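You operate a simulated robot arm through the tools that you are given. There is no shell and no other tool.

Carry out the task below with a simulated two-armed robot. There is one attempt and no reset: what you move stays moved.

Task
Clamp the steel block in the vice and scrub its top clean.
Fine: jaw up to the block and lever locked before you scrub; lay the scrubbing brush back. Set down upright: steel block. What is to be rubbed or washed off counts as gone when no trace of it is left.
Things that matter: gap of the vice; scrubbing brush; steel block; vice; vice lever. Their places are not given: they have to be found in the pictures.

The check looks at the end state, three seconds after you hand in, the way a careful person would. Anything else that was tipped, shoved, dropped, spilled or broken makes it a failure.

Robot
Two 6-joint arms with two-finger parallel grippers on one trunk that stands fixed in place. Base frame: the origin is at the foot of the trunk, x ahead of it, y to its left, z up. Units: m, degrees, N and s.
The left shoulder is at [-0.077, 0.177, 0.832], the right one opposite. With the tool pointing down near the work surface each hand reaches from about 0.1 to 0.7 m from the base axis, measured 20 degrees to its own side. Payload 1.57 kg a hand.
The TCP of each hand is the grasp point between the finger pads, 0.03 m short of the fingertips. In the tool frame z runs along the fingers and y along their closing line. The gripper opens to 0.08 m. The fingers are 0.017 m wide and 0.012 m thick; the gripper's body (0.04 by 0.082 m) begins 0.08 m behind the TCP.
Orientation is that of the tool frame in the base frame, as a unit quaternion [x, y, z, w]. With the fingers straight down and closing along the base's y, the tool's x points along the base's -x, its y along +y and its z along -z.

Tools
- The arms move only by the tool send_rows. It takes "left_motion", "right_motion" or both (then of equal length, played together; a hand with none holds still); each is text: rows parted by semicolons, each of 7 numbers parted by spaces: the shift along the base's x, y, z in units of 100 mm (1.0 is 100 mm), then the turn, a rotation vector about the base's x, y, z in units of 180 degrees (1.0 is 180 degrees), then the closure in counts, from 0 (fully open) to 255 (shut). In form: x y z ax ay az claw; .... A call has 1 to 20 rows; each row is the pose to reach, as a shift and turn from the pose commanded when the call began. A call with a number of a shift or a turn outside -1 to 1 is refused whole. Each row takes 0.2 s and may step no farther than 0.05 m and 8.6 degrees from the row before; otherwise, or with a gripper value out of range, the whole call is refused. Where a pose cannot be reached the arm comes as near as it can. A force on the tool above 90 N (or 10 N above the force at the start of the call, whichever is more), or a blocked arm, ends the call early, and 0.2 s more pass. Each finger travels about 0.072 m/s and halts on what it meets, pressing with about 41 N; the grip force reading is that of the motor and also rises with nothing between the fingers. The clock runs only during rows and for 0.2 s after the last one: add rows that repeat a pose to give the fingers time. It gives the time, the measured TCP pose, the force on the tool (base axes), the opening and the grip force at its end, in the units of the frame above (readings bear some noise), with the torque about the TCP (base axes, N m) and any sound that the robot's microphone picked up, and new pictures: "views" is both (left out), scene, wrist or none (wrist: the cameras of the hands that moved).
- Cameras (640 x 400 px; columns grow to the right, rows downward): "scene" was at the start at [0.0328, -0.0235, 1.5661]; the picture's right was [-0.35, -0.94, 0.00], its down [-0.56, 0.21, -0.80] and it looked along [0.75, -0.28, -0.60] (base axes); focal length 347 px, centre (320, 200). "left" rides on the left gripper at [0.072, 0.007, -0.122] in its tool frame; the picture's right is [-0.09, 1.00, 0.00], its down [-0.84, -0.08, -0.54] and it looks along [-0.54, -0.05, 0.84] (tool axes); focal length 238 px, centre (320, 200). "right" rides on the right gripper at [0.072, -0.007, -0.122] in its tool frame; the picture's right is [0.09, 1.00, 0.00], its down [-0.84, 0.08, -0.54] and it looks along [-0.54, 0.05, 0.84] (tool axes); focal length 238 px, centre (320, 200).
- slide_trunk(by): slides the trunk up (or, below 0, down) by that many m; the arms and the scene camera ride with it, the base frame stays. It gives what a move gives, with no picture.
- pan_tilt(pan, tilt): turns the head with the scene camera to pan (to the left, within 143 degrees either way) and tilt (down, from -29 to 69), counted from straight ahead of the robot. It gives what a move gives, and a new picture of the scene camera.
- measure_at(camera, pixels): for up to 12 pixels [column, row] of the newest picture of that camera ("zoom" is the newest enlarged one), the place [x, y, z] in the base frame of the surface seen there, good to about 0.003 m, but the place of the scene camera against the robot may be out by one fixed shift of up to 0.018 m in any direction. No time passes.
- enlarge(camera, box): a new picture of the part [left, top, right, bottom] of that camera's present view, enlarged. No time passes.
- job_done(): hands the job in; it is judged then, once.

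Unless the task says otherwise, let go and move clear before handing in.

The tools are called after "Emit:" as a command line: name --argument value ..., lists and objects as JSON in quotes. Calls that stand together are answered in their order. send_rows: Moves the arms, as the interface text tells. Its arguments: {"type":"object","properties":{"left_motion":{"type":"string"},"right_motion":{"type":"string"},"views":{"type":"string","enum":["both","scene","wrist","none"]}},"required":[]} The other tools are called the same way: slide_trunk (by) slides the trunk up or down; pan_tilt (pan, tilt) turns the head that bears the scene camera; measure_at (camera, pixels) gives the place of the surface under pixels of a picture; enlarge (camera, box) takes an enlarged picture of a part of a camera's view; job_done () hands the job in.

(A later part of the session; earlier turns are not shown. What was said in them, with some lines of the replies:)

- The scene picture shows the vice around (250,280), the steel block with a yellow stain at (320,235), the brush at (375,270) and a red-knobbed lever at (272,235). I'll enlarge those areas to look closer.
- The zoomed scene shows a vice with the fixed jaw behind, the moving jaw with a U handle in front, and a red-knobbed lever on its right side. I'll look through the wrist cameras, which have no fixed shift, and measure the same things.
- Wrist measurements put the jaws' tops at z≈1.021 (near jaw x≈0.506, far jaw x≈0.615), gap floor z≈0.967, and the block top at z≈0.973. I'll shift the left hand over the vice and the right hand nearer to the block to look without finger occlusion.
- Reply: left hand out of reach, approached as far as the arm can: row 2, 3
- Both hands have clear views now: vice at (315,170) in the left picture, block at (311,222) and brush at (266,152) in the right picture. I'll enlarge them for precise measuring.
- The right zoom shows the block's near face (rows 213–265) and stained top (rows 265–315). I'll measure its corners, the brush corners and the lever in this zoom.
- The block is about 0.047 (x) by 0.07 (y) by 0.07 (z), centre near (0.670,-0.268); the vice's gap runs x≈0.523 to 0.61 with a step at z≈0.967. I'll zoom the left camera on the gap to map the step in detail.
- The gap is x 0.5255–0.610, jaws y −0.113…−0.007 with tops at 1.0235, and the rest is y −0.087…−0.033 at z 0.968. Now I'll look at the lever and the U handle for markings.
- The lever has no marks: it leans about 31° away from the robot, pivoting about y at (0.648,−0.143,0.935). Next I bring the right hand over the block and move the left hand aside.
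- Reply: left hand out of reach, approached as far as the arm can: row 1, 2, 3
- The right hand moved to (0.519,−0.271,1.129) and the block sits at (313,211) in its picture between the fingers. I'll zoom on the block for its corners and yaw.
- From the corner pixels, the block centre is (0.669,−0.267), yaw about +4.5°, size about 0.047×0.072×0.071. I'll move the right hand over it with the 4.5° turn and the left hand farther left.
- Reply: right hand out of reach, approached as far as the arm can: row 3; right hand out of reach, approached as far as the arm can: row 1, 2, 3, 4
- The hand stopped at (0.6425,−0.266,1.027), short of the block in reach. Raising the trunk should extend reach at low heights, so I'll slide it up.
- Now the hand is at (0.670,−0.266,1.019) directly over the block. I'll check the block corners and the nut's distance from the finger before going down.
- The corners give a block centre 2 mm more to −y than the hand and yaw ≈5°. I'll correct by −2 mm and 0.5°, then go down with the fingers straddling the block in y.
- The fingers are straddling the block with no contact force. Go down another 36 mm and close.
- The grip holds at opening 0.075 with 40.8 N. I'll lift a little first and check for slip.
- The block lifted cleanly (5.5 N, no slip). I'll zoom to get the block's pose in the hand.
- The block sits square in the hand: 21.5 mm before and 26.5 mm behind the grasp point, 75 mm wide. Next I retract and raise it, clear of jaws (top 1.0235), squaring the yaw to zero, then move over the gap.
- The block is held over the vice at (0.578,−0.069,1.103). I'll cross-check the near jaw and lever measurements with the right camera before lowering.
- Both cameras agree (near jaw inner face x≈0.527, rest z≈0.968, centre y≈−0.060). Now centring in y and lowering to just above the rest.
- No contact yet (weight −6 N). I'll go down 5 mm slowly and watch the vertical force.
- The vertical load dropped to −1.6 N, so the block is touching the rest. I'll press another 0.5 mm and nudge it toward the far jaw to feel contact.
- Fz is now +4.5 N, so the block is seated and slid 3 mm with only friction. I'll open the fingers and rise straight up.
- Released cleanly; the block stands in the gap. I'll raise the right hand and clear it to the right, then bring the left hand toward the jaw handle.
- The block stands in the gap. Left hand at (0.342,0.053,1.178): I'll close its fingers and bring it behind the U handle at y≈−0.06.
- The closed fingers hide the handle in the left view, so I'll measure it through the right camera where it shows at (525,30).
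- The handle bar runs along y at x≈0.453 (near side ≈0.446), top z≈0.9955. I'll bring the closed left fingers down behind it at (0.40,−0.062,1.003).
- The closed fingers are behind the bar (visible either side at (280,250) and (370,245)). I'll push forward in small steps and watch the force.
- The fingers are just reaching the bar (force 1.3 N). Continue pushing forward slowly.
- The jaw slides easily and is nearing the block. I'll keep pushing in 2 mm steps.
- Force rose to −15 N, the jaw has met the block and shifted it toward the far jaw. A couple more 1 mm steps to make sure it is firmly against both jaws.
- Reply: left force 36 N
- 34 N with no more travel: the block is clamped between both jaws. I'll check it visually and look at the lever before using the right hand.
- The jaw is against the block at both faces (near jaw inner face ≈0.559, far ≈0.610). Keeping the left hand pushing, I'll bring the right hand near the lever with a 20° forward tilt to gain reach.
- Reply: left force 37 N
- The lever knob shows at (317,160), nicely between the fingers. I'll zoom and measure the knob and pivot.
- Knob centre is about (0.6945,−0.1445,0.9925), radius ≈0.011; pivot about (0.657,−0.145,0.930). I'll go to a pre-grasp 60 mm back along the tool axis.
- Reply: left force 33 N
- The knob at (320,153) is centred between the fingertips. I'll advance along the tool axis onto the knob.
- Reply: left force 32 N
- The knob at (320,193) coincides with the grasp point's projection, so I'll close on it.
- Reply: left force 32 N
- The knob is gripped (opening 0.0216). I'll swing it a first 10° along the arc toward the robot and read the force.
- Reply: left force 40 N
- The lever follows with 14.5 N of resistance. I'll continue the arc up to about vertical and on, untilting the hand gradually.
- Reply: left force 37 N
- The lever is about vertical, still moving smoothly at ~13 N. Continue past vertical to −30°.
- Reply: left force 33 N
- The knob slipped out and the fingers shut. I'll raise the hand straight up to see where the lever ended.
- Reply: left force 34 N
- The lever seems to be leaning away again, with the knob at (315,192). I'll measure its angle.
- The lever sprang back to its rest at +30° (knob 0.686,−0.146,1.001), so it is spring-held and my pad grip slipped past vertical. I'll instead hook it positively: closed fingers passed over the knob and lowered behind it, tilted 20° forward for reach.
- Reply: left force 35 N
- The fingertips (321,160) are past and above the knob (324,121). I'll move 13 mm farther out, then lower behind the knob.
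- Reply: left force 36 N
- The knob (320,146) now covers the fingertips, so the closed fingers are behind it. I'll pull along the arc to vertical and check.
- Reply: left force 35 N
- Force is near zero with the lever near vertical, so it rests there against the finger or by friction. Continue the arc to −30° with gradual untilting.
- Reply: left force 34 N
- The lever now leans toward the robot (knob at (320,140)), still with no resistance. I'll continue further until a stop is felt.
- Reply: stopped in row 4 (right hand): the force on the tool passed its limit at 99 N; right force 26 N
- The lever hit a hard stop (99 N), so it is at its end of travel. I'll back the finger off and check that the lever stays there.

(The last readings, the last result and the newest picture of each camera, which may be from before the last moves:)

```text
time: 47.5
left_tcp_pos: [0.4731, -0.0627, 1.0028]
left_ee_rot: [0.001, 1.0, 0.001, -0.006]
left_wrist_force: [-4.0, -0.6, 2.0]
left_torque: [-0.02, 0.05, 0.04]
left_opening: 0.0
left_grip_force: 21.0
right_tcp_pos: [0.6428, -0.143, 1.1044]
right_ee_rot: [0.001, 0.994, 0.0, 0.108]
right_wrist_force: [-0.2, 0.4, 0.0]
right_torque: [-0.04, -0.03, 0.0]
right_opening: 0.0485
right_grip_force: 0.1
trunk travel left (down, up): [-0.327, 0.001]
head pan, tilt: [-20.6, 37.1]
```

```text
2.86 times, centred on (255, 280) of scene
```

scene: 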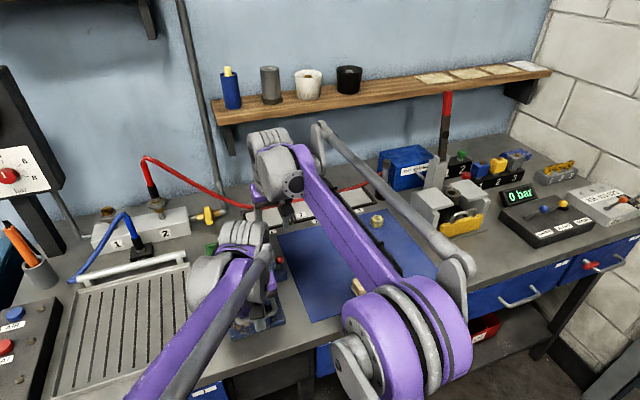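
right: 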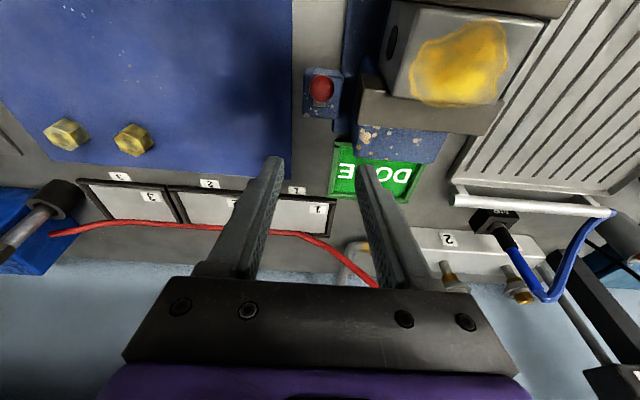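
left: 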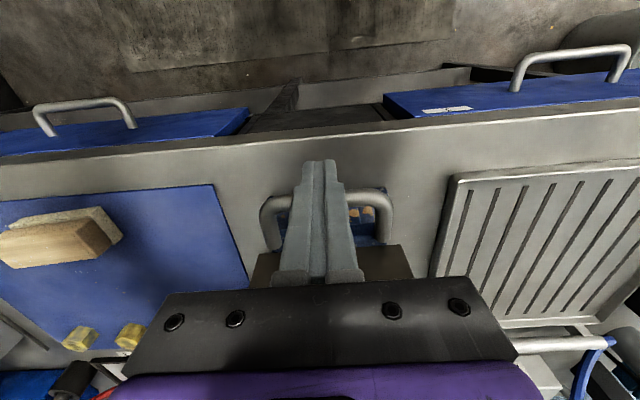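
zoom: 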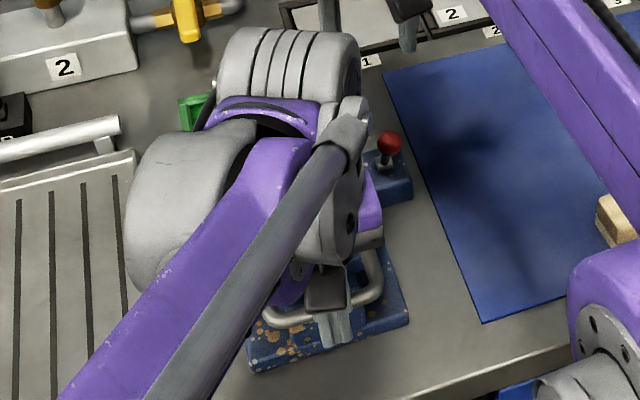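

The lever stays at about −27° with the knob at (0.6205,−0.146,1.0035), at its other end: locked. Now I retract the left hand from the handle and clear it to the left.

Emit:
send_rows --left_motion "-0.3 0 0 0 0 0 255; -0.6 0 0.1 0 0 0 255; -0.8 0.2 0.45 0 0 0 255; -0.9 0.5 0.75 0 0 0 255; -1 0.85 0.95 0 0 0 255; -1 1 1 0 0 0 255; -1 1 1 0 0 0 255" --right_motion "-0.1 -0.2 0 0 0.01 0 0; -0.3 -0.5 0 0 0.03 0 0; -0.6 -0.8 0 0 0.06 0 0; -0.8 -1 0 0 0.07 0 0; -0.8 -1 0 0 0.07 0 0; -0.8 -1 0 0 0.07 0 0; -0.8 -1 0 0 0.07 0 0" --views "both"

```text
time: 49.1
left_tcp_pos: [0.3723, 0.037, 1.1037]
left_ee_rot: [0.001, 1.0, 0.001, -0.006]
left_wrist_force: [0.0, -0.9, -0.1]
left_torque: [-0.04, 0.0, -0.01]
left_opening: 0.0001
left_grip_force: 21.5
right_tcp_pos: [0.5643, -0.242, 1.1034]
right_ee_rot: [0.0, 1.0, 0.0, -0.002]
right_wrist_force: [-0.6, 0.0, -0.4]
right_torque: [0.01, -0.04, 0.01]
right_opening: 0.08
right_grip_force: 0.0
trunk travel left (down, up): [-0.327, 0.001]
head pan, tilt: [-20.6, 37.1]
```

scene: 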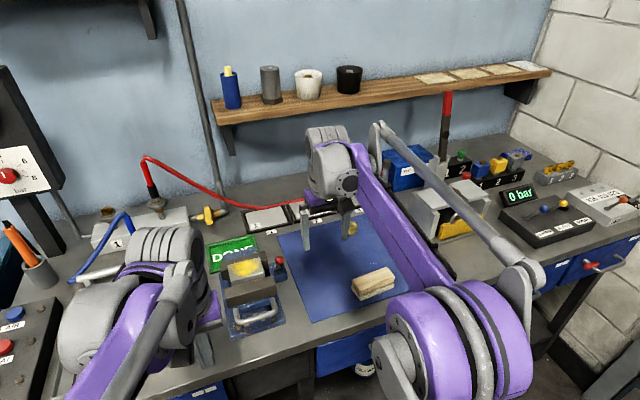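
right: 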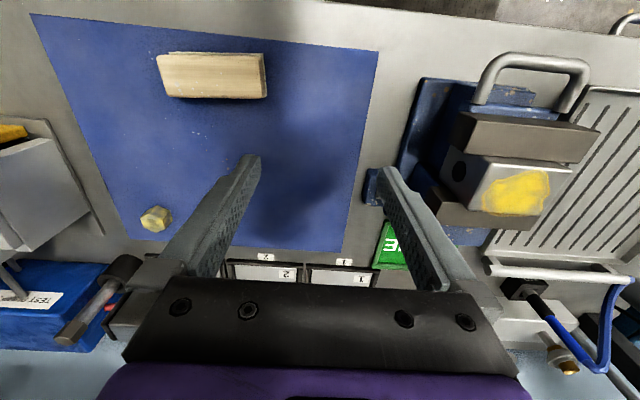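
left: 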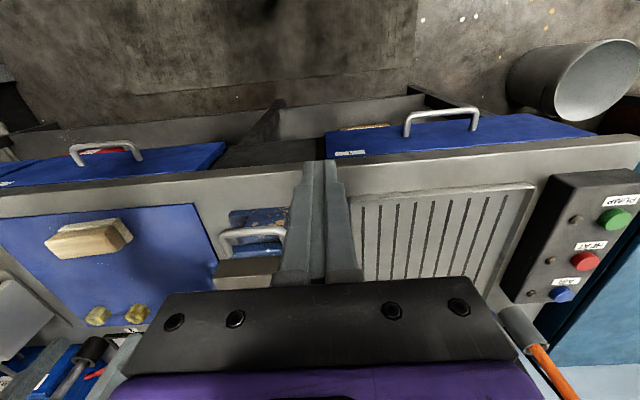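

Left hand is clear. I'll enlarge the vice in both views to confirm the clamp and lever before taking the brush.

Emit:
enlarge --camera "scene" --box '[205, 225, 305, 350]'

Emit:
enlarge --camera "right" --box '[400, 40, 620, 250]'

Emit:
enlarge --camera "right" --box '[140, 30, 290, 120]'

```text
3.20 times, centred on (255, 288) of scene
```

zoom: 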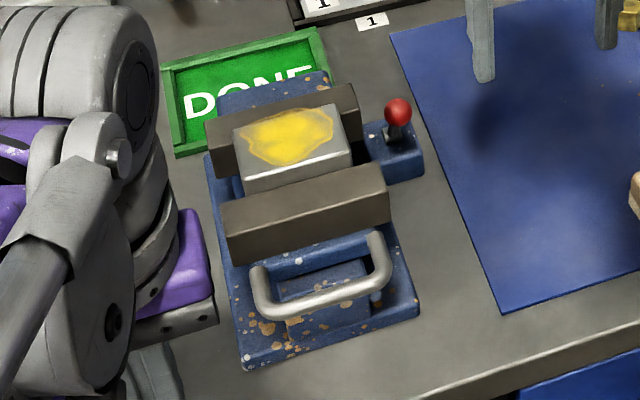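

```text
1.90 times, centred on (510, 145) of right
```

zoom: 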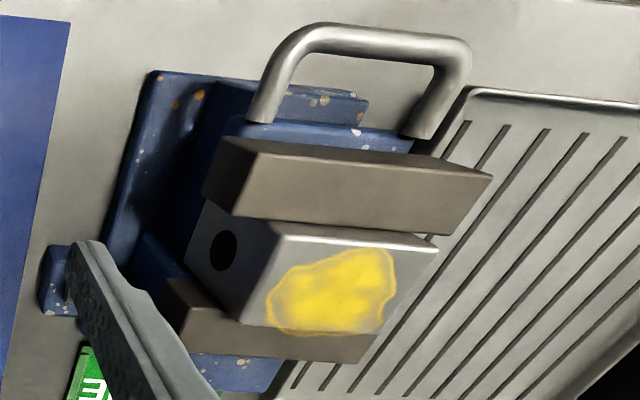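

```text
4.27 times, centred on (215, 75) of right
```

zoom: 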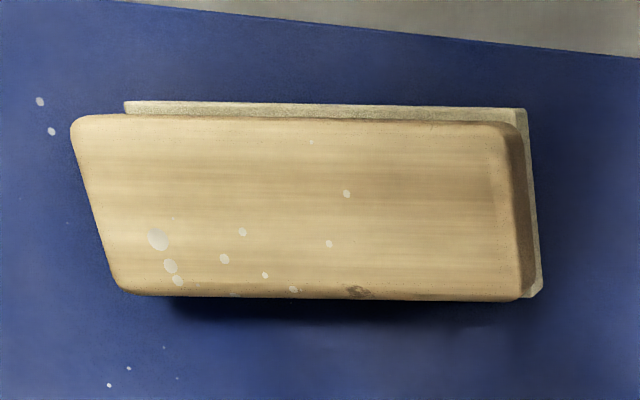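

The jaw touches the block's near face all along, the lever is pulled over, and the brush's wooden top is clear in the zoom. I'll measure the brush's corners.

Emit:
measure_at --camera "zoom" --pixels '[[80, 125], [495, 130], [125, 283], [515, 293], [300, 120], [300, 290], [300, 200], [532, 250], [525, 115], [200, 105], [538, 285], [300, 104]]'

```text
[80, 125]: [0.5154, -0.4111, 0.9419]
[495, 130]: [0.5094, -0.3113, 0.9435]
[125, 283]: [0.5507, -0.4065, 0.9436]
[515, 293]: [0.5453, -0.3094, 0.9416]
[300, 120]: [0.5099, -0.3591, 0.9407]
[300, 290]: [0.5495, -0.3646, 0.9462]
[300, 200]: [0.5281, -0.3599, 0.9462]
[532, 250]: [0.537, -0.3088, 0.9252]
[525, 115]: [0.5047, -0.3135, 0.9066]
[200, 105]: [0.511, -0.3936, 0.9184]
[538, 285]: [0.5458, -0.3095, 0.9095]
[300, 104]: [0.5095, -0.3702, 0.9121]
```

The brush: centre (0.530,−0.360), top z≈0.943, about 0.10×0.04, yaw ≈+3.3°. I'll turn the right hand by 93.3° so it closes across the brush's width while moving above it.

Emit:
send_rows --right_motion "-0.03 -0.1 0 0 0 0.045 0; -0.06 -0.2 0 0 0 0.09 0; -0.1 -0.3 0 0 0 0.135 0; -0.15 -0.4 0 0 0 0.18 0; -0.2 -0.5 -0.05 0 0 0.225 0; -0.25 -0.6 -0.1 0 0 0.27 0; -0.3 -0.7 -0.2 0 0 0.315 0; -0.34 -0.8 -0.3 0 0 0.36 0; -0.34 -0.9 -0.4 0 0 0.405 0; -0.34 -1 -0.5 0 0 0.45 0; -0.34 -1 -0.5 0 0 0.495 0; -0.34 -1 -0.5 0 0 0.518 0; -0.34 -1 -0.5 0 0 0.518 0" --views "both"

```text
time: 52.0
left_tcp_pos: [0.3707, 0.0363, 1.1031]
left_ee_rot: [0.001, 1.0, 0.0, -0.007]
left_wrist_force: [-0.7, 0.7, -0.7]
left_torque: [0.03, -0.03, -0.03]
left_opening: 0.0
left_grip_force: 21.2
right_tcp_pos: [0.5281, -0.3441, 1.053]
right_ee_rot: [0.728, -0.686, 0.002, 0.001]
right_wrist_force: [0.0, 0.2, -0.2]
right_torque: [-0.05, 0.0, 0.03]
right_opening: 0.0803
right_grip_force: 0.0
trunk travel left (down, up): [-0.327, 0.001]
head pan, tilt: [-20.6, 37.1]
```

scene: 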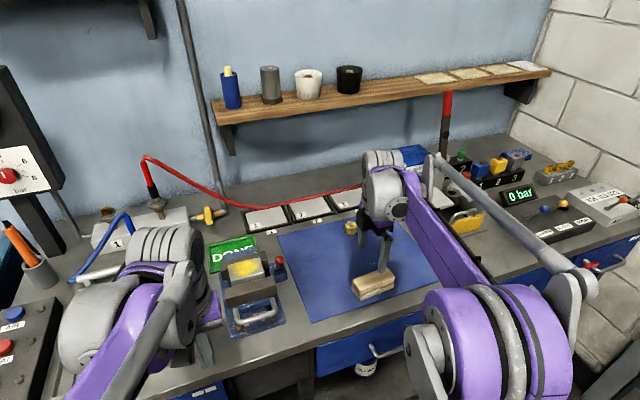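
right: 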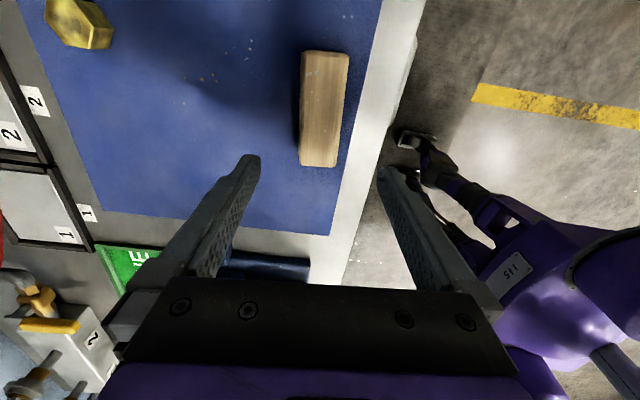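

The hand is over the brush, seen at (323,110) between the fingers. I'll measure its corners from here.

Emit:
measure_at --camera "right" --pixels '[[304, 55], [346, 58], [304, 160], [335, 163], [325, 110], [303, 110], [342, 110], [320, 60], [320, 158], [300, 90]]'

Emit:
enlarge --camera "right" --box '[260, 30, 390, 190]'

```text
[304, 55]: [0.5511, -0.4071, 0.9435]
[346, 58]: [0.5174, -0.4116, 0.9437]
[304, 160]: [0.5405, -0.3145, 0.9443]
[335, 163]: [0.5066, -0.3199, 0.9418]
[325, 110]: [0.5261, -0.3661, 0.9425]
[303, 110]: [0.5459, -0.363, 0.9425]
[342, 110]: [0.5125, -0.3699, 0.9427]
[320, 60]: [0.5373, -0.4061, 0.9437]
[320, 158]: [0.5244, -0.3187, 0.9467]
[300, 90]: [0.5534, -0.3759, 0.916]
```

```text
2.50 times, centred on (325, 110) of right
```

zoom: 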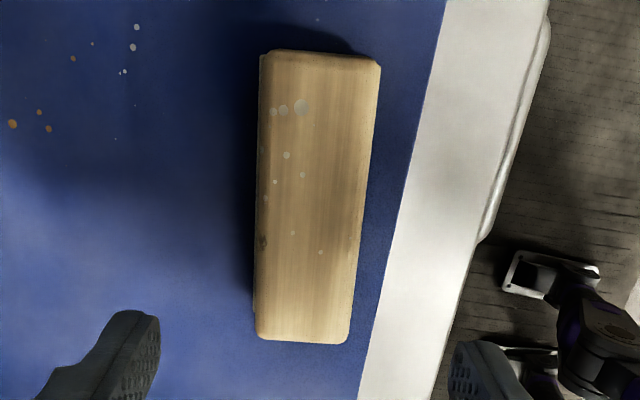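

In the hand frame the brush centre is 17 mm toward −y, with another 1.7° of yaw. I'll correct this and lower around the brush.

Emit:
send_rows --right_motion "0.017 -0.1 -0.2 0 0 0.0094 0; 0.017 -0.169 -0.5 0 0 0.0094 0; 0.017 -0.169 -0.8 0 0 0.0094 0; 0.017 -0.169 -0.98 0 0 0.0094 0; 0.017 -0.169 -0.98 0 0 0.0094 0" --views "wrist"

```text
time: 53.1
left_tcp_pos: [0.3715, 0.0372, 1.1031]
left_ee_rot: [0.001, 1.0, 0.0, -0.007]
left_wrist_force: [-0.1, 0.0, -0.3]
left_torque: [-0.01, 0.0, -0.01]
left_opening: 0.0
left_grip_force: 21.2
right_tcp_pos: [0.5284, -0.3611, 0.9562]
right_ee_rot: [0.737, -0.676, 0.002, 0.001]
right_wrist_force: [-0.4, 0.4, 0.1]
right_torque: [-0.03, -0.02, -0.04]
right_opening: 0.0801
right_grip_force: 0.0
trunk travel left (down, up): [-0.327, 0.001]
head pan, tilt: [-20.6, 37.1]
```

right: 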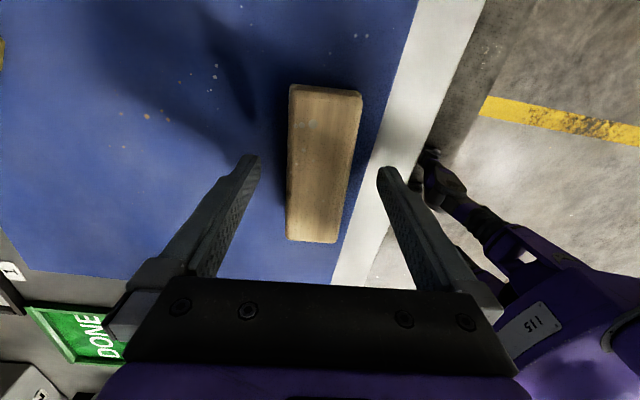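

The brush is centred between the fingers within about 2 mm. I'll shift 1.5 mm, lower to z≈0.940 and close.

Emit:
send_rows --right_motion "0.015 0.01 -0.08 0 0 0 0; 0.015 0.01 -0.155 0 0 0 0; 0.015 0.01 -0.155 0 0 0 0; 0.015 0.01 -0.155 0 0 0 80; 0.015 0.01 -0.155 0 0 0 160; 0.015 0.01 -0.155 0 0 0 255; 0.015 0.01 -0.155 0 0 0 255; 0.015 0.01 -0.155 0 0 0 255" --views "both"

```text
time: 55.0
left_tcp_pos: [0.3718, 0.0373, 1.104]
left_ee_rot: [0.001, 1.0, 0.001, -0.006]
left_wrist_force: [0.3, -0.5, -0.4]
left_torque: [-0.01, -0.01, 0.02]
left_opening: 0.0
left_grip_force: 20.8
right_tcp_pos: [0.5307, -0.3594, 0.9396]
right_ee_rot: [0.737, -0.676, 0.001, 0.001]
right_wrist_force: [-0.1, 0.4, -0.4]
right_torque: [-0.01, -0.02, -0.03]
right_opening: 0.0442
right_grip_force: 40.7
trunk travel left (down, up): [-0.327, 0.001]
head pan, tilt: [-20.6, 37.1]
```

scene: 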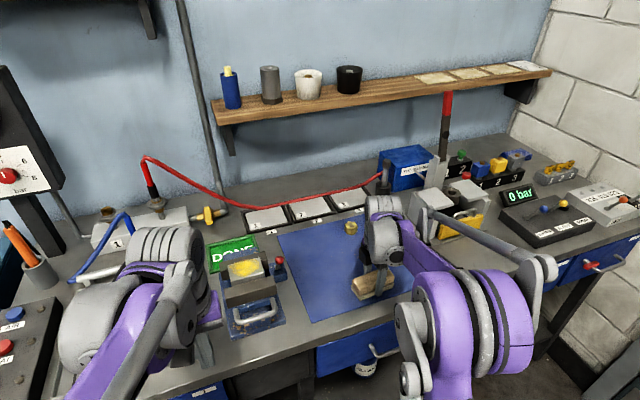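
right: 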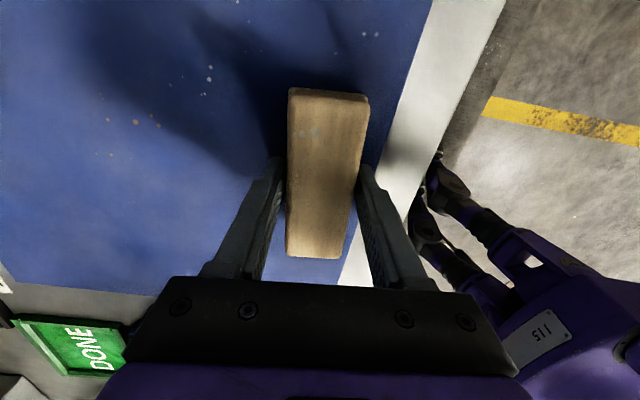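

The brush is held (opening 0.044). I'll lift it straight up and move the left arm further left to leave room.

Emit:
send_rows --right_motion "0 0 0.2 0 0 0 255; 0 0 0.5 0 0 0 255; 0 0 0.8 0 0 0 255; 0 0 1 0 0 0 255; 0 0 1 0 0 0 255" --left_motion "-0.1 0.3 0.2 0 0 0 255; -0.2 0.6 0.5 0 0 0 255; -0.3 0.9 0.8 0 0 0 255; -0.3 1 1 0 0 0 255; -0.3 1 1 0 0 0 255" --views "wrist"

```text
time: 56.1
left_tcp_pos: [0.3436, 0.1378, 1.2021]
left_ee_rot: [0.001, 1.0, 0.0, -0.006]
left_wrist_force: [0.6, 1.1, 0.4]
left_torque: [-0.01, -0.03, 0.02]
left_opening: 0.0001
left_grip_force: 21.4
right_tcp_pos: [0.5312, -0.357, 1.0388]
right_ee_rot: [0.736, -0.677, 0.0, 0.002]
right_wrist_force: [0.5, 0.5, -1.6]
right_torque: [0.02, -0.02, 0.01]
right_opening: 0.0439
right_grip_force: 41.1
trunk travel left (down, up): [-0.327, 0.001]
head pan, tilt: [-20.6, 37.1]
```

right: 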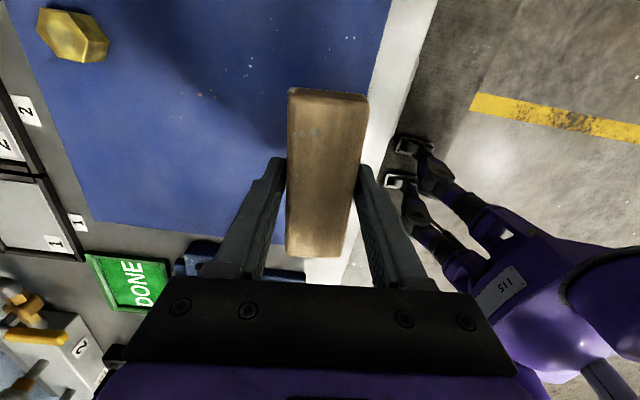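
left: 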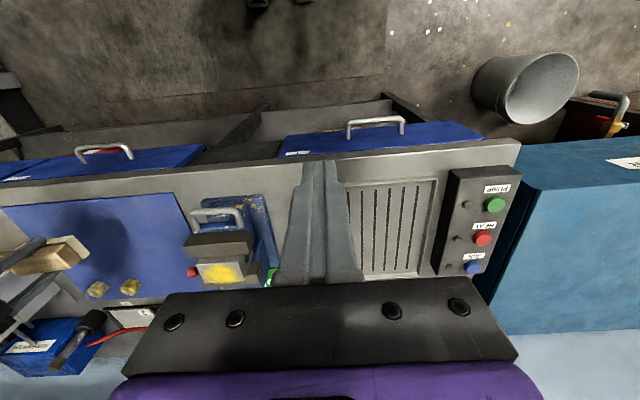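

The brush lifted cleanly. Now I carry it up and over toward the vice, squaring it to the block.

Emit:
send_rows --right_motion "0.05 0.15 0.3 0 0 -0.01 255; 0.1 0.4 0.6 0 0 -0.02 255; 0.2 0.8 0.65 0 0 -0.028 255; 0.3 1 0.65 0 0 -0.028 255; 0.3 1 0.65 0 0 -0.028 255" --views "none"

Emit:
send_rows --right_motion "0.1 0.4 0 0 0 0 255; 0.2 0.8 0 0 0 0 255; 0.25 1 0 0 0 0 255; 0.25 1 0 0 0 0 255; 0.25 1 0 0 0 0 255" --views "none"

Emit:
send_rows --right_motion "0 0.4 0 0 0 0 255; 0 0.8 0 0 0 0 255; 0 0.97 0 0 0 0 255; 0 0.97 0 0 0 0 255; 0 0.97 0 0 0 0 255" --views "both"

```text
time: 57.4
left_tcp_pos: [0.3429, 0.1364, 1.202]
left_ee_rot: [0.001, 1.0, 0.001, -0.006]
left_wrist_force: [-0.1, -0.5, -0.4]
left_torque: [-0.01, 0.01, 0.01]
left_opening: 0.0
left_grip_force: 20.6
right_tcp_pos: [0.561, -0.2588, 1.1045]
right_ee_rot: [-0.706, 0.708, -0.001, -0.001]
right_wrist_force: [-0.1, -0.3, -1.6]
right_torque: [0.0, 0.0, 0.0]
right_opening: 0.0439
right_grip_force: 41.4
trunk travel left (down, up): [-0.327, 0.001]
head pan, tilt: [-20.6, 37.1]
```

```text
time: 58.5
left_tcp_pos: [0.3431, 0.137, 1.2009]
left_ee_rot: [0.0, 1.0, 0.001, -0.006]
left_wrist_force: [-1.4, -0.5, 0.4]
left_torque: [0.01, -0.04, -0.02]
left_opening: 0.0001
left_grip_force: 21.7
right_tcp_pos: [0.5858, -0.1589, 1.1044]
right_ee_rot: [-0.706, 0.708, -0.002, -0.002]
right_wrist_force: [0.6, -0.2, -0.4]
right_torque: [-0.03, 0.0, 0.0]
right_opening: 0.0442
right_grip_force: 40.8
trunk travel left (down, up): [-0.327, 0.001]
head pan, tilt: [-20.6, 37.1]
```

```text
time: 59.8
left_tcp_pos: [0.3425, 0.1355, 1.2012]
left_ee_rot: [0.001, 1.0, 0.001, -0.007]
left_wrist_force: [-0.3, 0.5, 0.5]
left_torque: [0.03, -0.01, 0.02]
left_opening: 0.0
left_grip_force: 21.2
right_tcp_pos: [0.5872, -0.0627, 1.1055]
right_ee_rot: [-0.707, 0.708, -0.002, -0.001]
right_wrist_force: [-0.1, 0.0, -0.7]
right_torque: [0.0, -0.02, 0.01]
right_opening: 0.0441
right_grip_force: 41.3
trunk travel left (down, up): [-0.327, 0.001]
head pan, tilt: [-20.6, 37.1]
```

scene: 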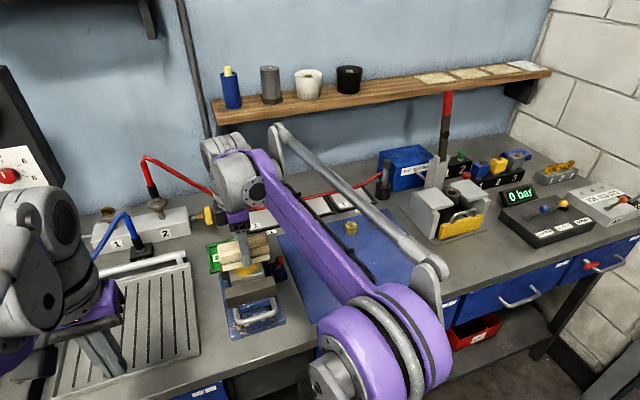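
right: 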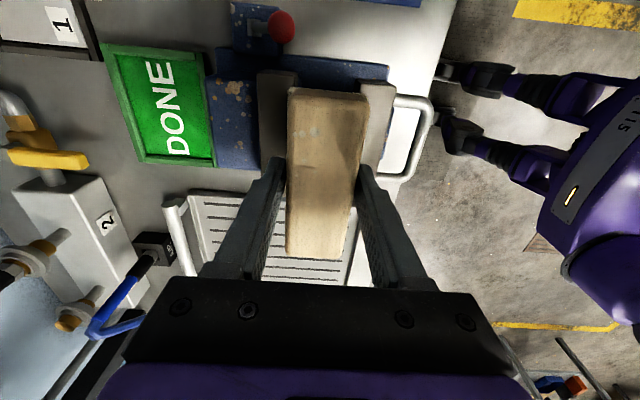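

The brush is over the block at (0.587,−0.062,1.105). I'll lower slowly to feel the contact, expected near z≈1.077.

Emit:
send_rows --right_motion "0 0 -0.1 0 0 0 255; 0 0 -0.2 0 0 0 255; 0 0 -0.24 0 0 0 255; 0 0 -0.26 0 0 0 255; 0 0 -0.26 0 0 0 255" --views "none"

```text
time: 61.0
left_tcp_pos: [0.3439, 0.1359, 1.2012]
left_ee_rot: [0.0, 1.0, 0.001, -0.007]
left_wrist_force: [-0.1, -0.1, -0.2]
left_torque: [0.01, -0.01, -0.01]
left_opening: 0.0001
left_grip_force: 20.9
right_tcp_pos: [0.5865, -0.064, 1.0779]
right_ee_rot: [-0.706, 0.708, -0.001, -0.001]
right_wrist_force: [0.3, -0.1, -1.5]
right_torque: [-0.02, -0.01, 0.02]
right_opening: 0.044
right_grip_force: 41.1
trunk travel left (down, up): [-0.327, 0.001]
head pan, tilt: [-20.6, 37.1]
```

Emit:
send_rows --right_motion "0 0 -0.01 0 0 0 255; 0 0 -0.02 0 0 0 255; 0 0 -0.02 0 0 0 255" --views "none"

```text
time: 61.8
left_tcp_pos: [0.3443, 0.137, 1.2008]
left_ee_rot: [0.001, 1.0, 0.001, -0.006]
left_wrist_force: [0.1, 0.2, -0.6]
left_torque: [0.01, 0.01, -0.01]
left_opening: 0.0
left_grip_force: 21.2
right_tcp_pos: [0.5859, -0.0626, 1.077]
right_ee_rot: [-0.706, 0.708, -0.001, -0.001]
right_wrist_force: [-0.1, 0.6, -0.8]
right_torque: [-0.03, 0.0, 0.02]
right_opening: 0.0441
right_grip_force: 40.9
trunk travel left (down, up): [-0.327, 0.001]
head pan, tilt: [-20.6, 37.1]
```

Emit:
send_rows --right_motion "0 0 -0.01 0 0 0 255; 0 0 -0.02 0 0 0 255; 0 0 -0.02 0 0 0 255" --views "none"

```text
time: 62.5
left_tcp_pos: [0.3431, 0.137, 1.2021]
left_ee_rot: [0.001, 1.0, 0.001, -0.006]
left_wrist_force: [-0.2, 0.5, 0.1]
left_torque: [-0.03, -0.03, -0.03]
left_opening: 0.0
left_grip_force: 21.3
right_tcp_pos: [0.5852, -0.0625, 1.075]
right_ee_rot: [-0.707, 0.707, -0.002, -0.001]
right_wrist_force: [7.3, -0.3, 17.7]
right_torque: [0.03, -0.05, 0.03]
right_opening: 0.0437
right_grip_force: 41.0
trunk travel left (down, up): [-0.327, 0.001]
head pan, tilt: [-20.6, 37.1]
```

Contact: Fz ≈ 18 N. Now the scrubbing strokes along y at three x offsets, with light pressure.

Emit:
send_rows --right_motion "0 0.2 0.002 0 0 0 255; 0 -0.2 0.002 0 0 0 255; 0 0.2 0.002 0 0 0 255; 0 -0.2 0.002 0 0 0 255; 0.08 -0.2 0.002 0 0 0 255; 0.08 0.2 0.002 0 0 0 255; 0.08 -0.2 0.002 0 0 0 255; 0.08 0.2 0.002 0 0 0 255; 0 0.2 0.002 0 0 0 255; -0.08 0.2 0.002 0 0 0 255; -0.08 -0.2 0.002 0 0 0 255; -0.08 0.2 0.002 0 0 0 255; -0.08 -0.2 0.002 0 0 0 255; 0 -0.2 0.002 0 0 0 255; 0 0.2 0.002 0 0 0 255; 0 -0.2 0.002 0 0 0 255; 0 0 0.002 0 0 0 255" --views "both"

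```text
time: 66.2
left_tcp_pos: [0.3429, 0.139, 1.2013]
left_ee_rot: [0.002, 1.0, 0.0, -0.006]
left_wrist_force: [-0.3, 0.2, 0.3]
left_torque: [-0.01, 0.03, 0.02]
left_opening: 0.0002
left_grip_force: 21.5
right_tcp_pos: [0.5871, -0.062, 1.0748]
right_ee_rot: [-0.706, 0.708, -0.001, -0.001]
right_wrist_force: [-0.2, -3.0, 8.6]
right_torque: [0.2, -0.04, 0.04]
right_opening: 0.0442
right_grip_force: 40.6
trunk travel left (down, up): [-0.327, 0.001]
head pan, tilt: [-20.6, 37.1]
```

scene: 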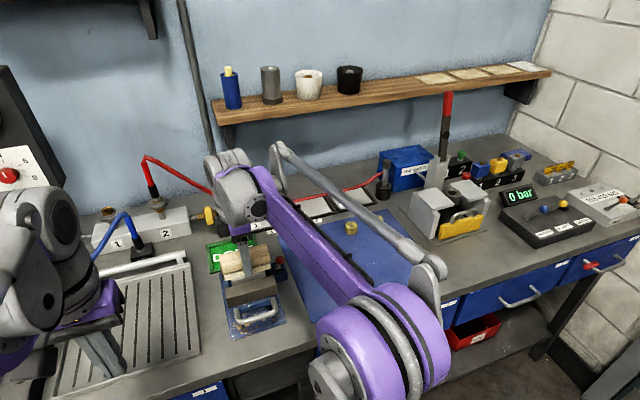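
right: 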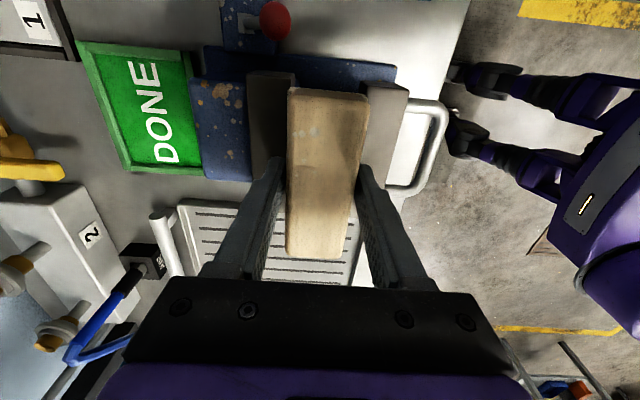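

The strokes went through with about 8–10 N. I'll lift the brush and move it aside to look at the stain.

Emit:
send_rows --right_motion "0 0 0.3 0 0 0 255; 0 -0.3 0.4 0 0 0 255; 0 -0.7 0.4 0 0 0 255; 0 -1 0.4 0 0 0 255; 0 -1 0.4 0 0 0 255" --views "both"

Emit:
enlarge --camera "scene" --box '[205, 225, 305, 330]'

```text
time: 67.3
left_tcp_pos: [0.344, 0.1373, 1.2012]
left_ee_rot: [0.0, 1.0, 0.002, -0.006]
left_wrist_force: [0.5, -0.7, -0.9]
left_torque: [-0.03, -0.01, 0.01]
left_opening: 0.0
left_grip_force: 21.8
right_tcp_pos: [0.5877, -0.1634, 1.1131]
right_ee_rot: [-0.707, 0.708, -0.001, -0.001]
right_wrist_force: [0.0, 0.1, -1.2]
right_torque: [0.05, -0.02, -0.03]
right_opening: 0.0442
right_grip_force: 41.5
trunk travel left (down, up): [-0.327, 0.001]
head pan, tilt: [-20.6, 37.1]
```

scene: 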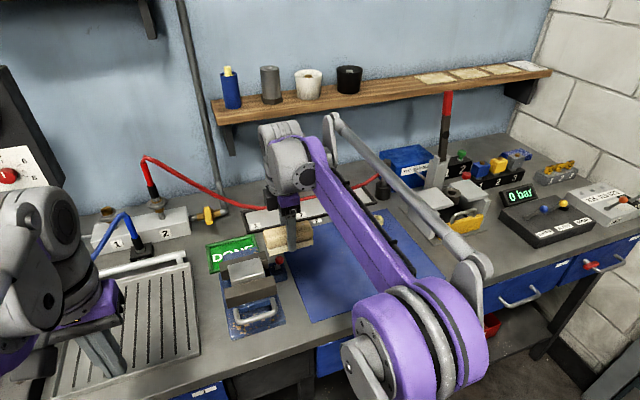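
right: 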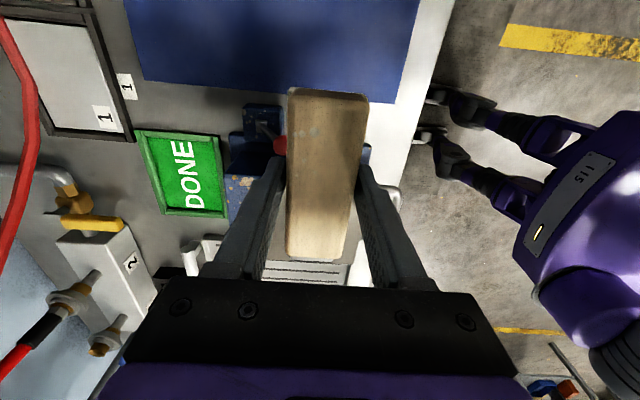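

```text
3.81 times, centred on (255, 278) of scene
```

zoom: 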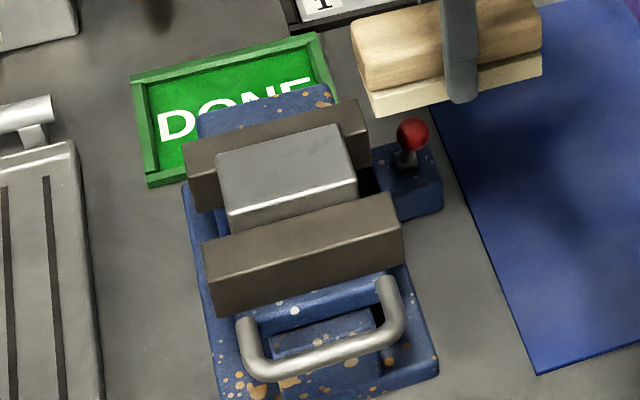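

The top looks bare grey now. I'll inspect closely for faint traces from both the scene and left cameras.

Emit:
enlarge --camera "scene" --box '[224, 250, 268, 290]'

Emit:
enlarge --camera "left" --box '[170, 190, 290, 290]'

```text
10.00 times, centred on (246, 270) of scene
```

zoom: 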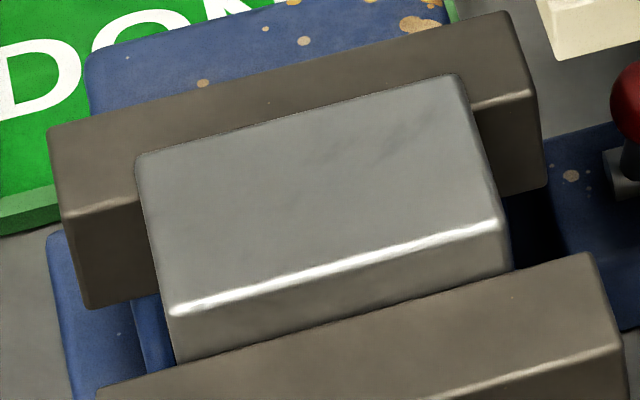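

```text
4.00 times, centred on (230, 240) of left
```

zoom: 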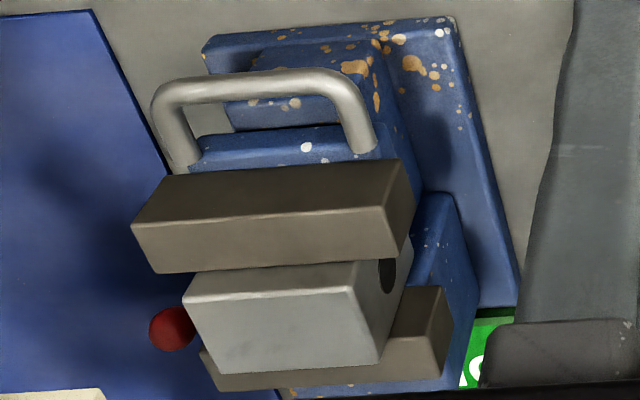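

The block's top shows uniform grey with no yellow anywhere in either view. Now I'll carry the brush back along the same path to its original place and yaw.

Emit:
send_rows --right_motion "-0.1 -0.4 0 0 0 0.01 255; -0.2 -0.8 0 0 0 0.02 255; -0.3 -1 0 0 0 0.028 255; -0.3 -1 0 0 0 0.028 255" --views "none"

Emit:
send_rows --right_motion "-0.1 -0.4 0 0 0 0 255; -0.2 -0.8 0 0 0 0 255; -0.25 -0.97 0 0 0 0 255; -0.25 -0.97 -0.2 0 0 0 255; -0.25 -0.97 -0.5 0 0 0 255; -0.25 -0.97 -0.8 0 0 0 255; -0.25 -0.97 -1 0 0 0 255; -0.25 -0.97 -1 0 0 0 255" --views "both"

```text
time: 68.3
left_tcp_pos: [0.3442, 0.1365, 1.2014]
left_ee_rot: [0.001, 1.0, 0.001, -0.006]
left_wrist_force: [-0.6, -0.3, -0.2]
left_torque: [0.02, 0.03, 0.0]
left_opening: 0.0002
left_grip_force: 21.2
right_tcp_pos: [0.558, -0.2617, 1.1147]
right_ee_rot: [0.737, -0.676, 0.001, 0.001]
right_wrist_force: [-0.6, -0.4, -1.9]
right_torque: [0.0, 0.04, 0.0]
right_opening: 0.0444
right_grip_force: 41.0
trunk travel left (down, up): [-0.327, 0.001]
head pan, tilt: [-20.6, 37.1]
```

```text
time: 70.2
left_tcp_pos: [0.3436, 0.1366, 1.2001]
left_ee_rot: [0.001, 1.0, 0.0, -0.006]
left_wrist_force: [-0.5, 0.2, -0.5]
left_torque: [0.02, -0.02, 0.02]
left_opening: 0.0001
left_grip_force: 21.0
right_tcp_pos: [0.5309, -0.3584, 1.0139]
right_ee_rot: [0.737, -0.676, 0.002, 0.002]
right_wrist_force: [0.3, -0.4, -0.7]
right_torque: [-0.03, -0.04, 0.03]
right_opening: 0.0442
right_grip_force: 40.9
trunk travel left (down, up): [-0.327, 0.001]
head pan, tilt: [-20.6, 37.1]
```

scene: 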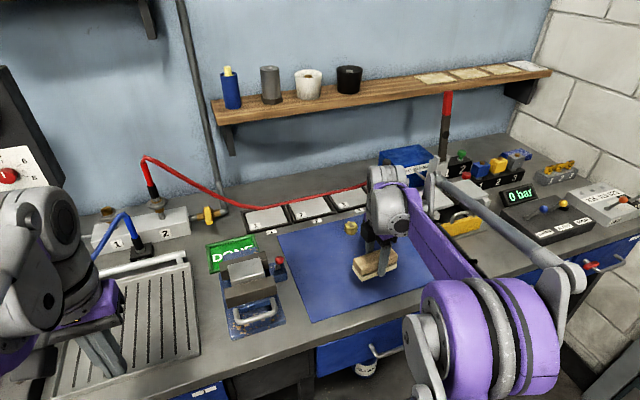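
right: 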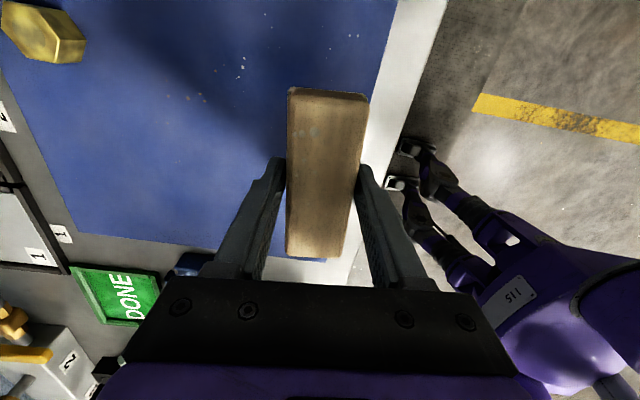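

The brush is back above its spot at (0.531,−0.358,1.014). I'll lower it to the mat gently.

Emit:
send_rows --right_motion "0 0 -0.3 0 0 0 255; 0 0 -0.55 0 0 0 255; 0 0 -0.68 0 0 0 255; 0 0 -0.735 0 0 0 255; 0 0 -0.735 0 0 0 255" --views "none"

```text
time: 71.3
left_tcp_pos: [0.3432, 0.1365, 1.2018]
left_ee_rot: [0.001, 1.0, 0.001, -0.006]
left_wrist_force: [-0.1, -0.2, 0.1]
left_torque: [0.0, 0.0, 0.0]
left_opening: 0.0
left_grip_force: 21.3
right_tcp_pos: [0.5308, -0.3578, 0.9418]
right_ee_rot: [0.737, -0.676, 0.002, 0.001]
right_wrist_force: [-1.1, -0.2, -2.1]
right_torque: [0.0, 0.01, 0.01]
right_opening: 0.0437
right_grip_force: 40.5
trunk travel left (down, up): [-0.327, 0.001]
head pan, tilt: [-20.6, 37.1]
```

Emit:
send_rows --right_motion "0 0 -0.01 0 0 0 255; 0 0 -0.017 0 0 0 255; 0 0 -0.017 0 0 0 255" --views "none"

```text
time: 72.2
left_tcp_pos: [0.3434, 0.1372, 1.2008]
left_ee_rot: [0.001, 1.0, 0.001, -0.007]
left_wrist_force: [-0.1, 0.3, -0.4]
left_torque: [-0.02, -0.02, -0.01]
left_opening: 0.0
left_grip_force: 21.4
right_tcp_pos: [0.5314, -0.3592, 0.9394]
right_ee_rot: [0.737, -0.676, 0.001, 0.002]
right_wrist_force: [0.2, -0.8, -1.1]
right_torque: [-0.02, -0.01, -0.01]
right_opening: 0.0441
right_grip_force: 41.0
trunk travel left (down, up): [-0.327, 0.001]
head pan, tilt: [-20.6, 37.1]
```

About at the mat. One more 0.8 mm down, then open and rise.

Emit:
send_rows --right_motion "0 0 -0.008 0 0 0 255; 0 0 -0.008 0 0 0 255" --views "none"

```text
time: 72.8
left_tcp_pos: [0.344, 0.1369, 1.2018]
left_ee_rot: [0.001, 1.0, 0.001, -0.006]
left_wrist_force: [-0.1, -0.4, -0.3]
left_torque: [-0.01, 0.02, 0.01]
left_opening: 0.0001
left_grip_force: 21.5
right_tcp_pos: [0.5314, -0.3586, 0.9383]
right_ee_rot: [0.736, -0.677, 0.001, 0.001]
right_wrist_force: [0.9, -1.8, 5.1]
right_torque: [-0.03, -0.01, 0.0]
right_opening: 0.0441
right_grip_force: 41.1
trunk travel left (down, up): [-0.327, 0.001]
head pan, tilt: [-20.6, 37.1]
```

Fz is +5 N, so the brush rests on the mat. Open the fingers slowly and rise straight up.

Emit:
send_rows --right_motion "0 0 0.003 0 0 0 180; 0 0 0.003 0 0 0 110; 0 0 0.003 0 0 0 50; 0 0 0.003 0 0 0 0; 0 0 0.003 0 0 0 0; 0 0 0.003 0 0 0 0; 0 0 0.2 0 0 0 0; 0 0 0.5 0 0 0 0; 0 0 0.9 0 0 0 0; 0 0 1 0 0 0 0; 0 0 1 0 0 0 0" --views "both"

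```text
time: 75.2
left_tcp_pos: [0.3424, 0.1365, 1.2013]
left_ee_rot: [0.0, 1.0, 0.001, -0.007]
left_wrist_force: [0.3, -0.2, 0.6]
left_torque: [0.01, 0.01, 0.03]
left_opening: 0.0003
left_grip_force: 21.5
right_tcp_pos: [0.5308, -0.3608, 1.0386]
right_ee_rot: [0.737, -0.676, 0.001, 0.002]
right_wrist_force: [0.6, 0.6, -0.1]
right_torque: [0.0, -0.03, 0.01]
right_opening: 0.08
right_grip_force: 0.0
trunk travel left (down, up): [-0.327, 0.001]
head pan, tilt: [-20.6, 37.1]
```

scene: 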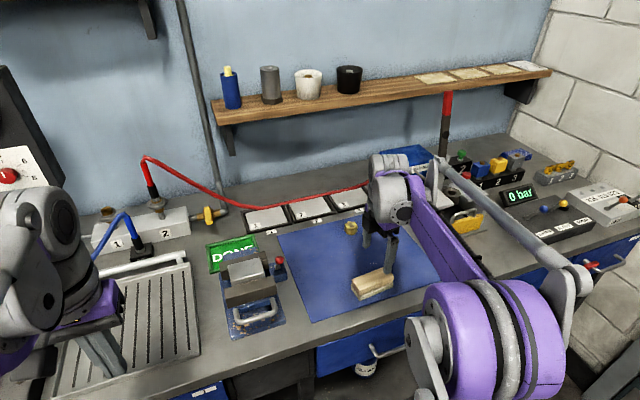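
right: 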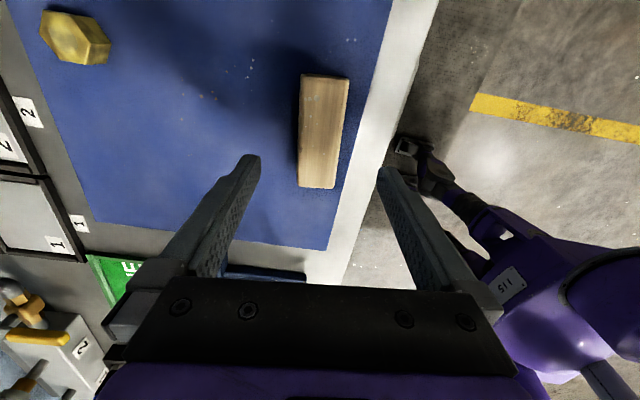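

The brush lies back on the mat at its original place. I'll raise the right hand, turn it back and take a final look at the block, lever and surroundings.

Emit:
send_rows --right_motion "0 0 0.3 0 0 0 0; 0 0.05 0.6 0 0 -0.045 0; 0 0.1 0.8 0 0 -0.09 0; 0 0.2 0.8 0 0 -0.135 0; 0 0.3 0.8 0 0 -0.18 0; 0 0.4 0.8 0 0 -0.225 0; -0.1 0.5 0.8 0 0 -0.27 0; -0.2 0.6 0.8 0 0 -0.315 0; -0.3 0.7 0.8 0 0 -0.36 0; -0.4 0.8 0.8 0 0 -0.405 0; -0.5 0.9 0.8 0 0 -0.45 0; -0.6 1 0.8 0 0 -0.495 0; -0.6 1 0.8 0 0 -0.528 0; -0.6 1 0.8 0 0 -0.528 0" --views "both"

```text
time: 78.2
left_tcp_pos: [0.3428, 0.1358, 1.2002]
left_ee_rot: [0.001, 1.0, 0.0, -0.006]
left_wrist_force: [-0.5, 0.1, -0.1]
left_torque: [0.0, -0.03, -0.01]
left_opening: 0.0001
left_grip_force: 21.3
right_tcp_pos: [0.4718, -0.2604, 1.12]
right_ee_rot: [0.002, 1.0, 0.0, -0.002]
right_wrist_force: [-0.3, 0.0, 0.4]
right_torque: [-0.01, 0.0, 0.03]
right_opening: 0.08
right_grip_force: 0.1
trunk travel left (down, up): [-0.327, 0.001]
head pan, tilt: [-20.6, 37.1]
```

scene: 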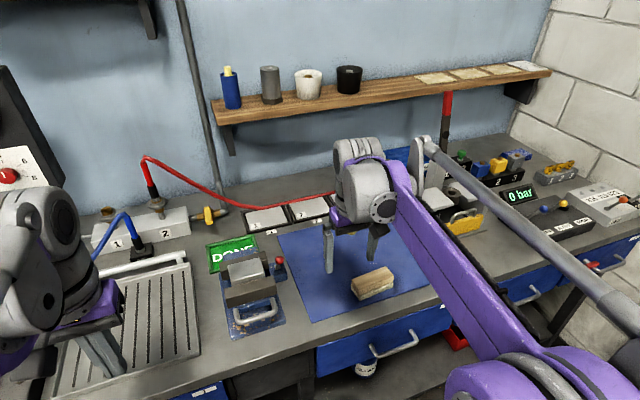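
right: 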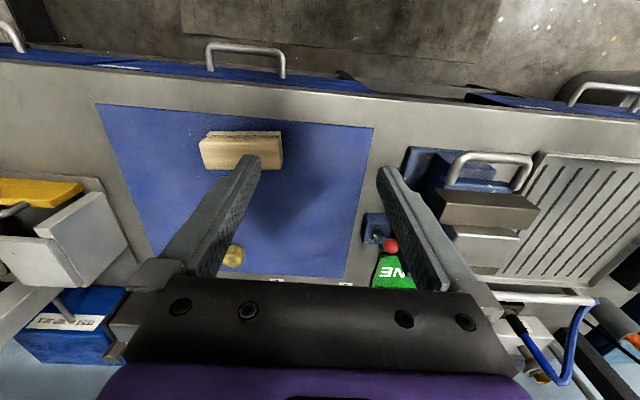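

I'll enlarge the vice and the mat once more for the final check.

Emit:
enlarge --camera "right" --box '[350, 140, 550, 290]'

Emit:
enlarge --camera "scene" --box '[200, 220, 430, 340]'

Emit:
measure_at --camera "right" --pixels '[[391, 245], [485, 250], [465, 240], [500, 240], [485, 220], [205, 148], [270, 148], [275, 165], [480, 232]]'

```text
2.67 times, centred on (450, 215) of right
```

zoom: 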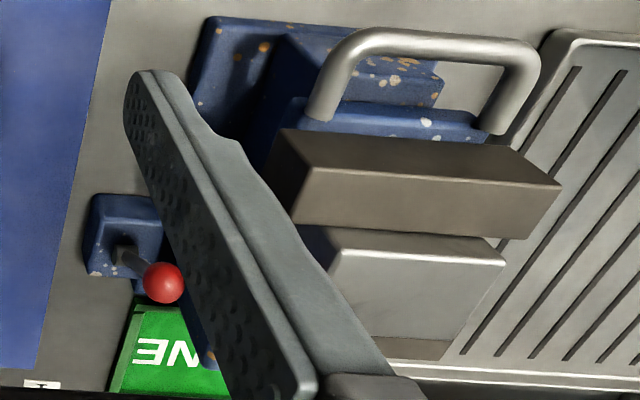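

```text
2.78 times, centred on (315, 280) of scene
```

zoom: 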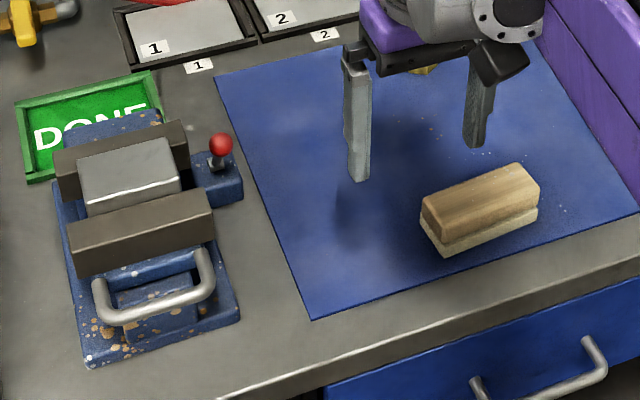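

```text
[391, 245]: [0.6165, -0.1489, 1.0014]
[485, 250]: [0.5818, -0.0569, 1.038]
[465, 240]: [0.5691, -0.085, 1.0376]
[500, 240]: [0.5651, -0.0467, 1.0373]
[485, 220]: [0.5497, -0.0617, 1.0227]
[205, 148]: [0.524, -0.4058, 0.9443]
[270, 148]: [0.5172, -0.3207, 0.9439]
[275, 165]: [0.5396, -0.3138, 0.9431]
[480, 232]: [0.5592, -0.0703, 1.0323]
```

The final views show the block clean and level in the vice (top z≈1.038), with the near jaw against it. The lever is still pulled over (knob 0.6165, −0.149, 1.001), the brush is back on the mat, and both hands are empty and clear. I'm handing in.

Emit:
job_done

```text
The job is handed in.
```

The steel block is clamped upright in the vice, its top is scrubbed clean, and I've handed the job in. I haven't been told the result of the check.

- **Clamping:** I set the block on the rest between the jaws and pushed the near jaw up against it. I then pulled the lever over until it hit its stop.
- **Lever:** My first pull slipped off the knob and the lever went back to where it started. On the second try I hooked it from behind and pulled it all the way. It has no markings and I didn't tug on the jaw to test it, but the lever stayed put through the scrubbing.
- **Scrubbing:** After one round of strokes, close-up views of the top from two cameras showed no yellow left.
- **Brush:** It is back on the mat in its original place and at its original angle.

I saw nothing else tipped or moved. Both hands are empty and clear. I left the trunk about 5 cm higher than it started, because the block was out of reach otherwise.
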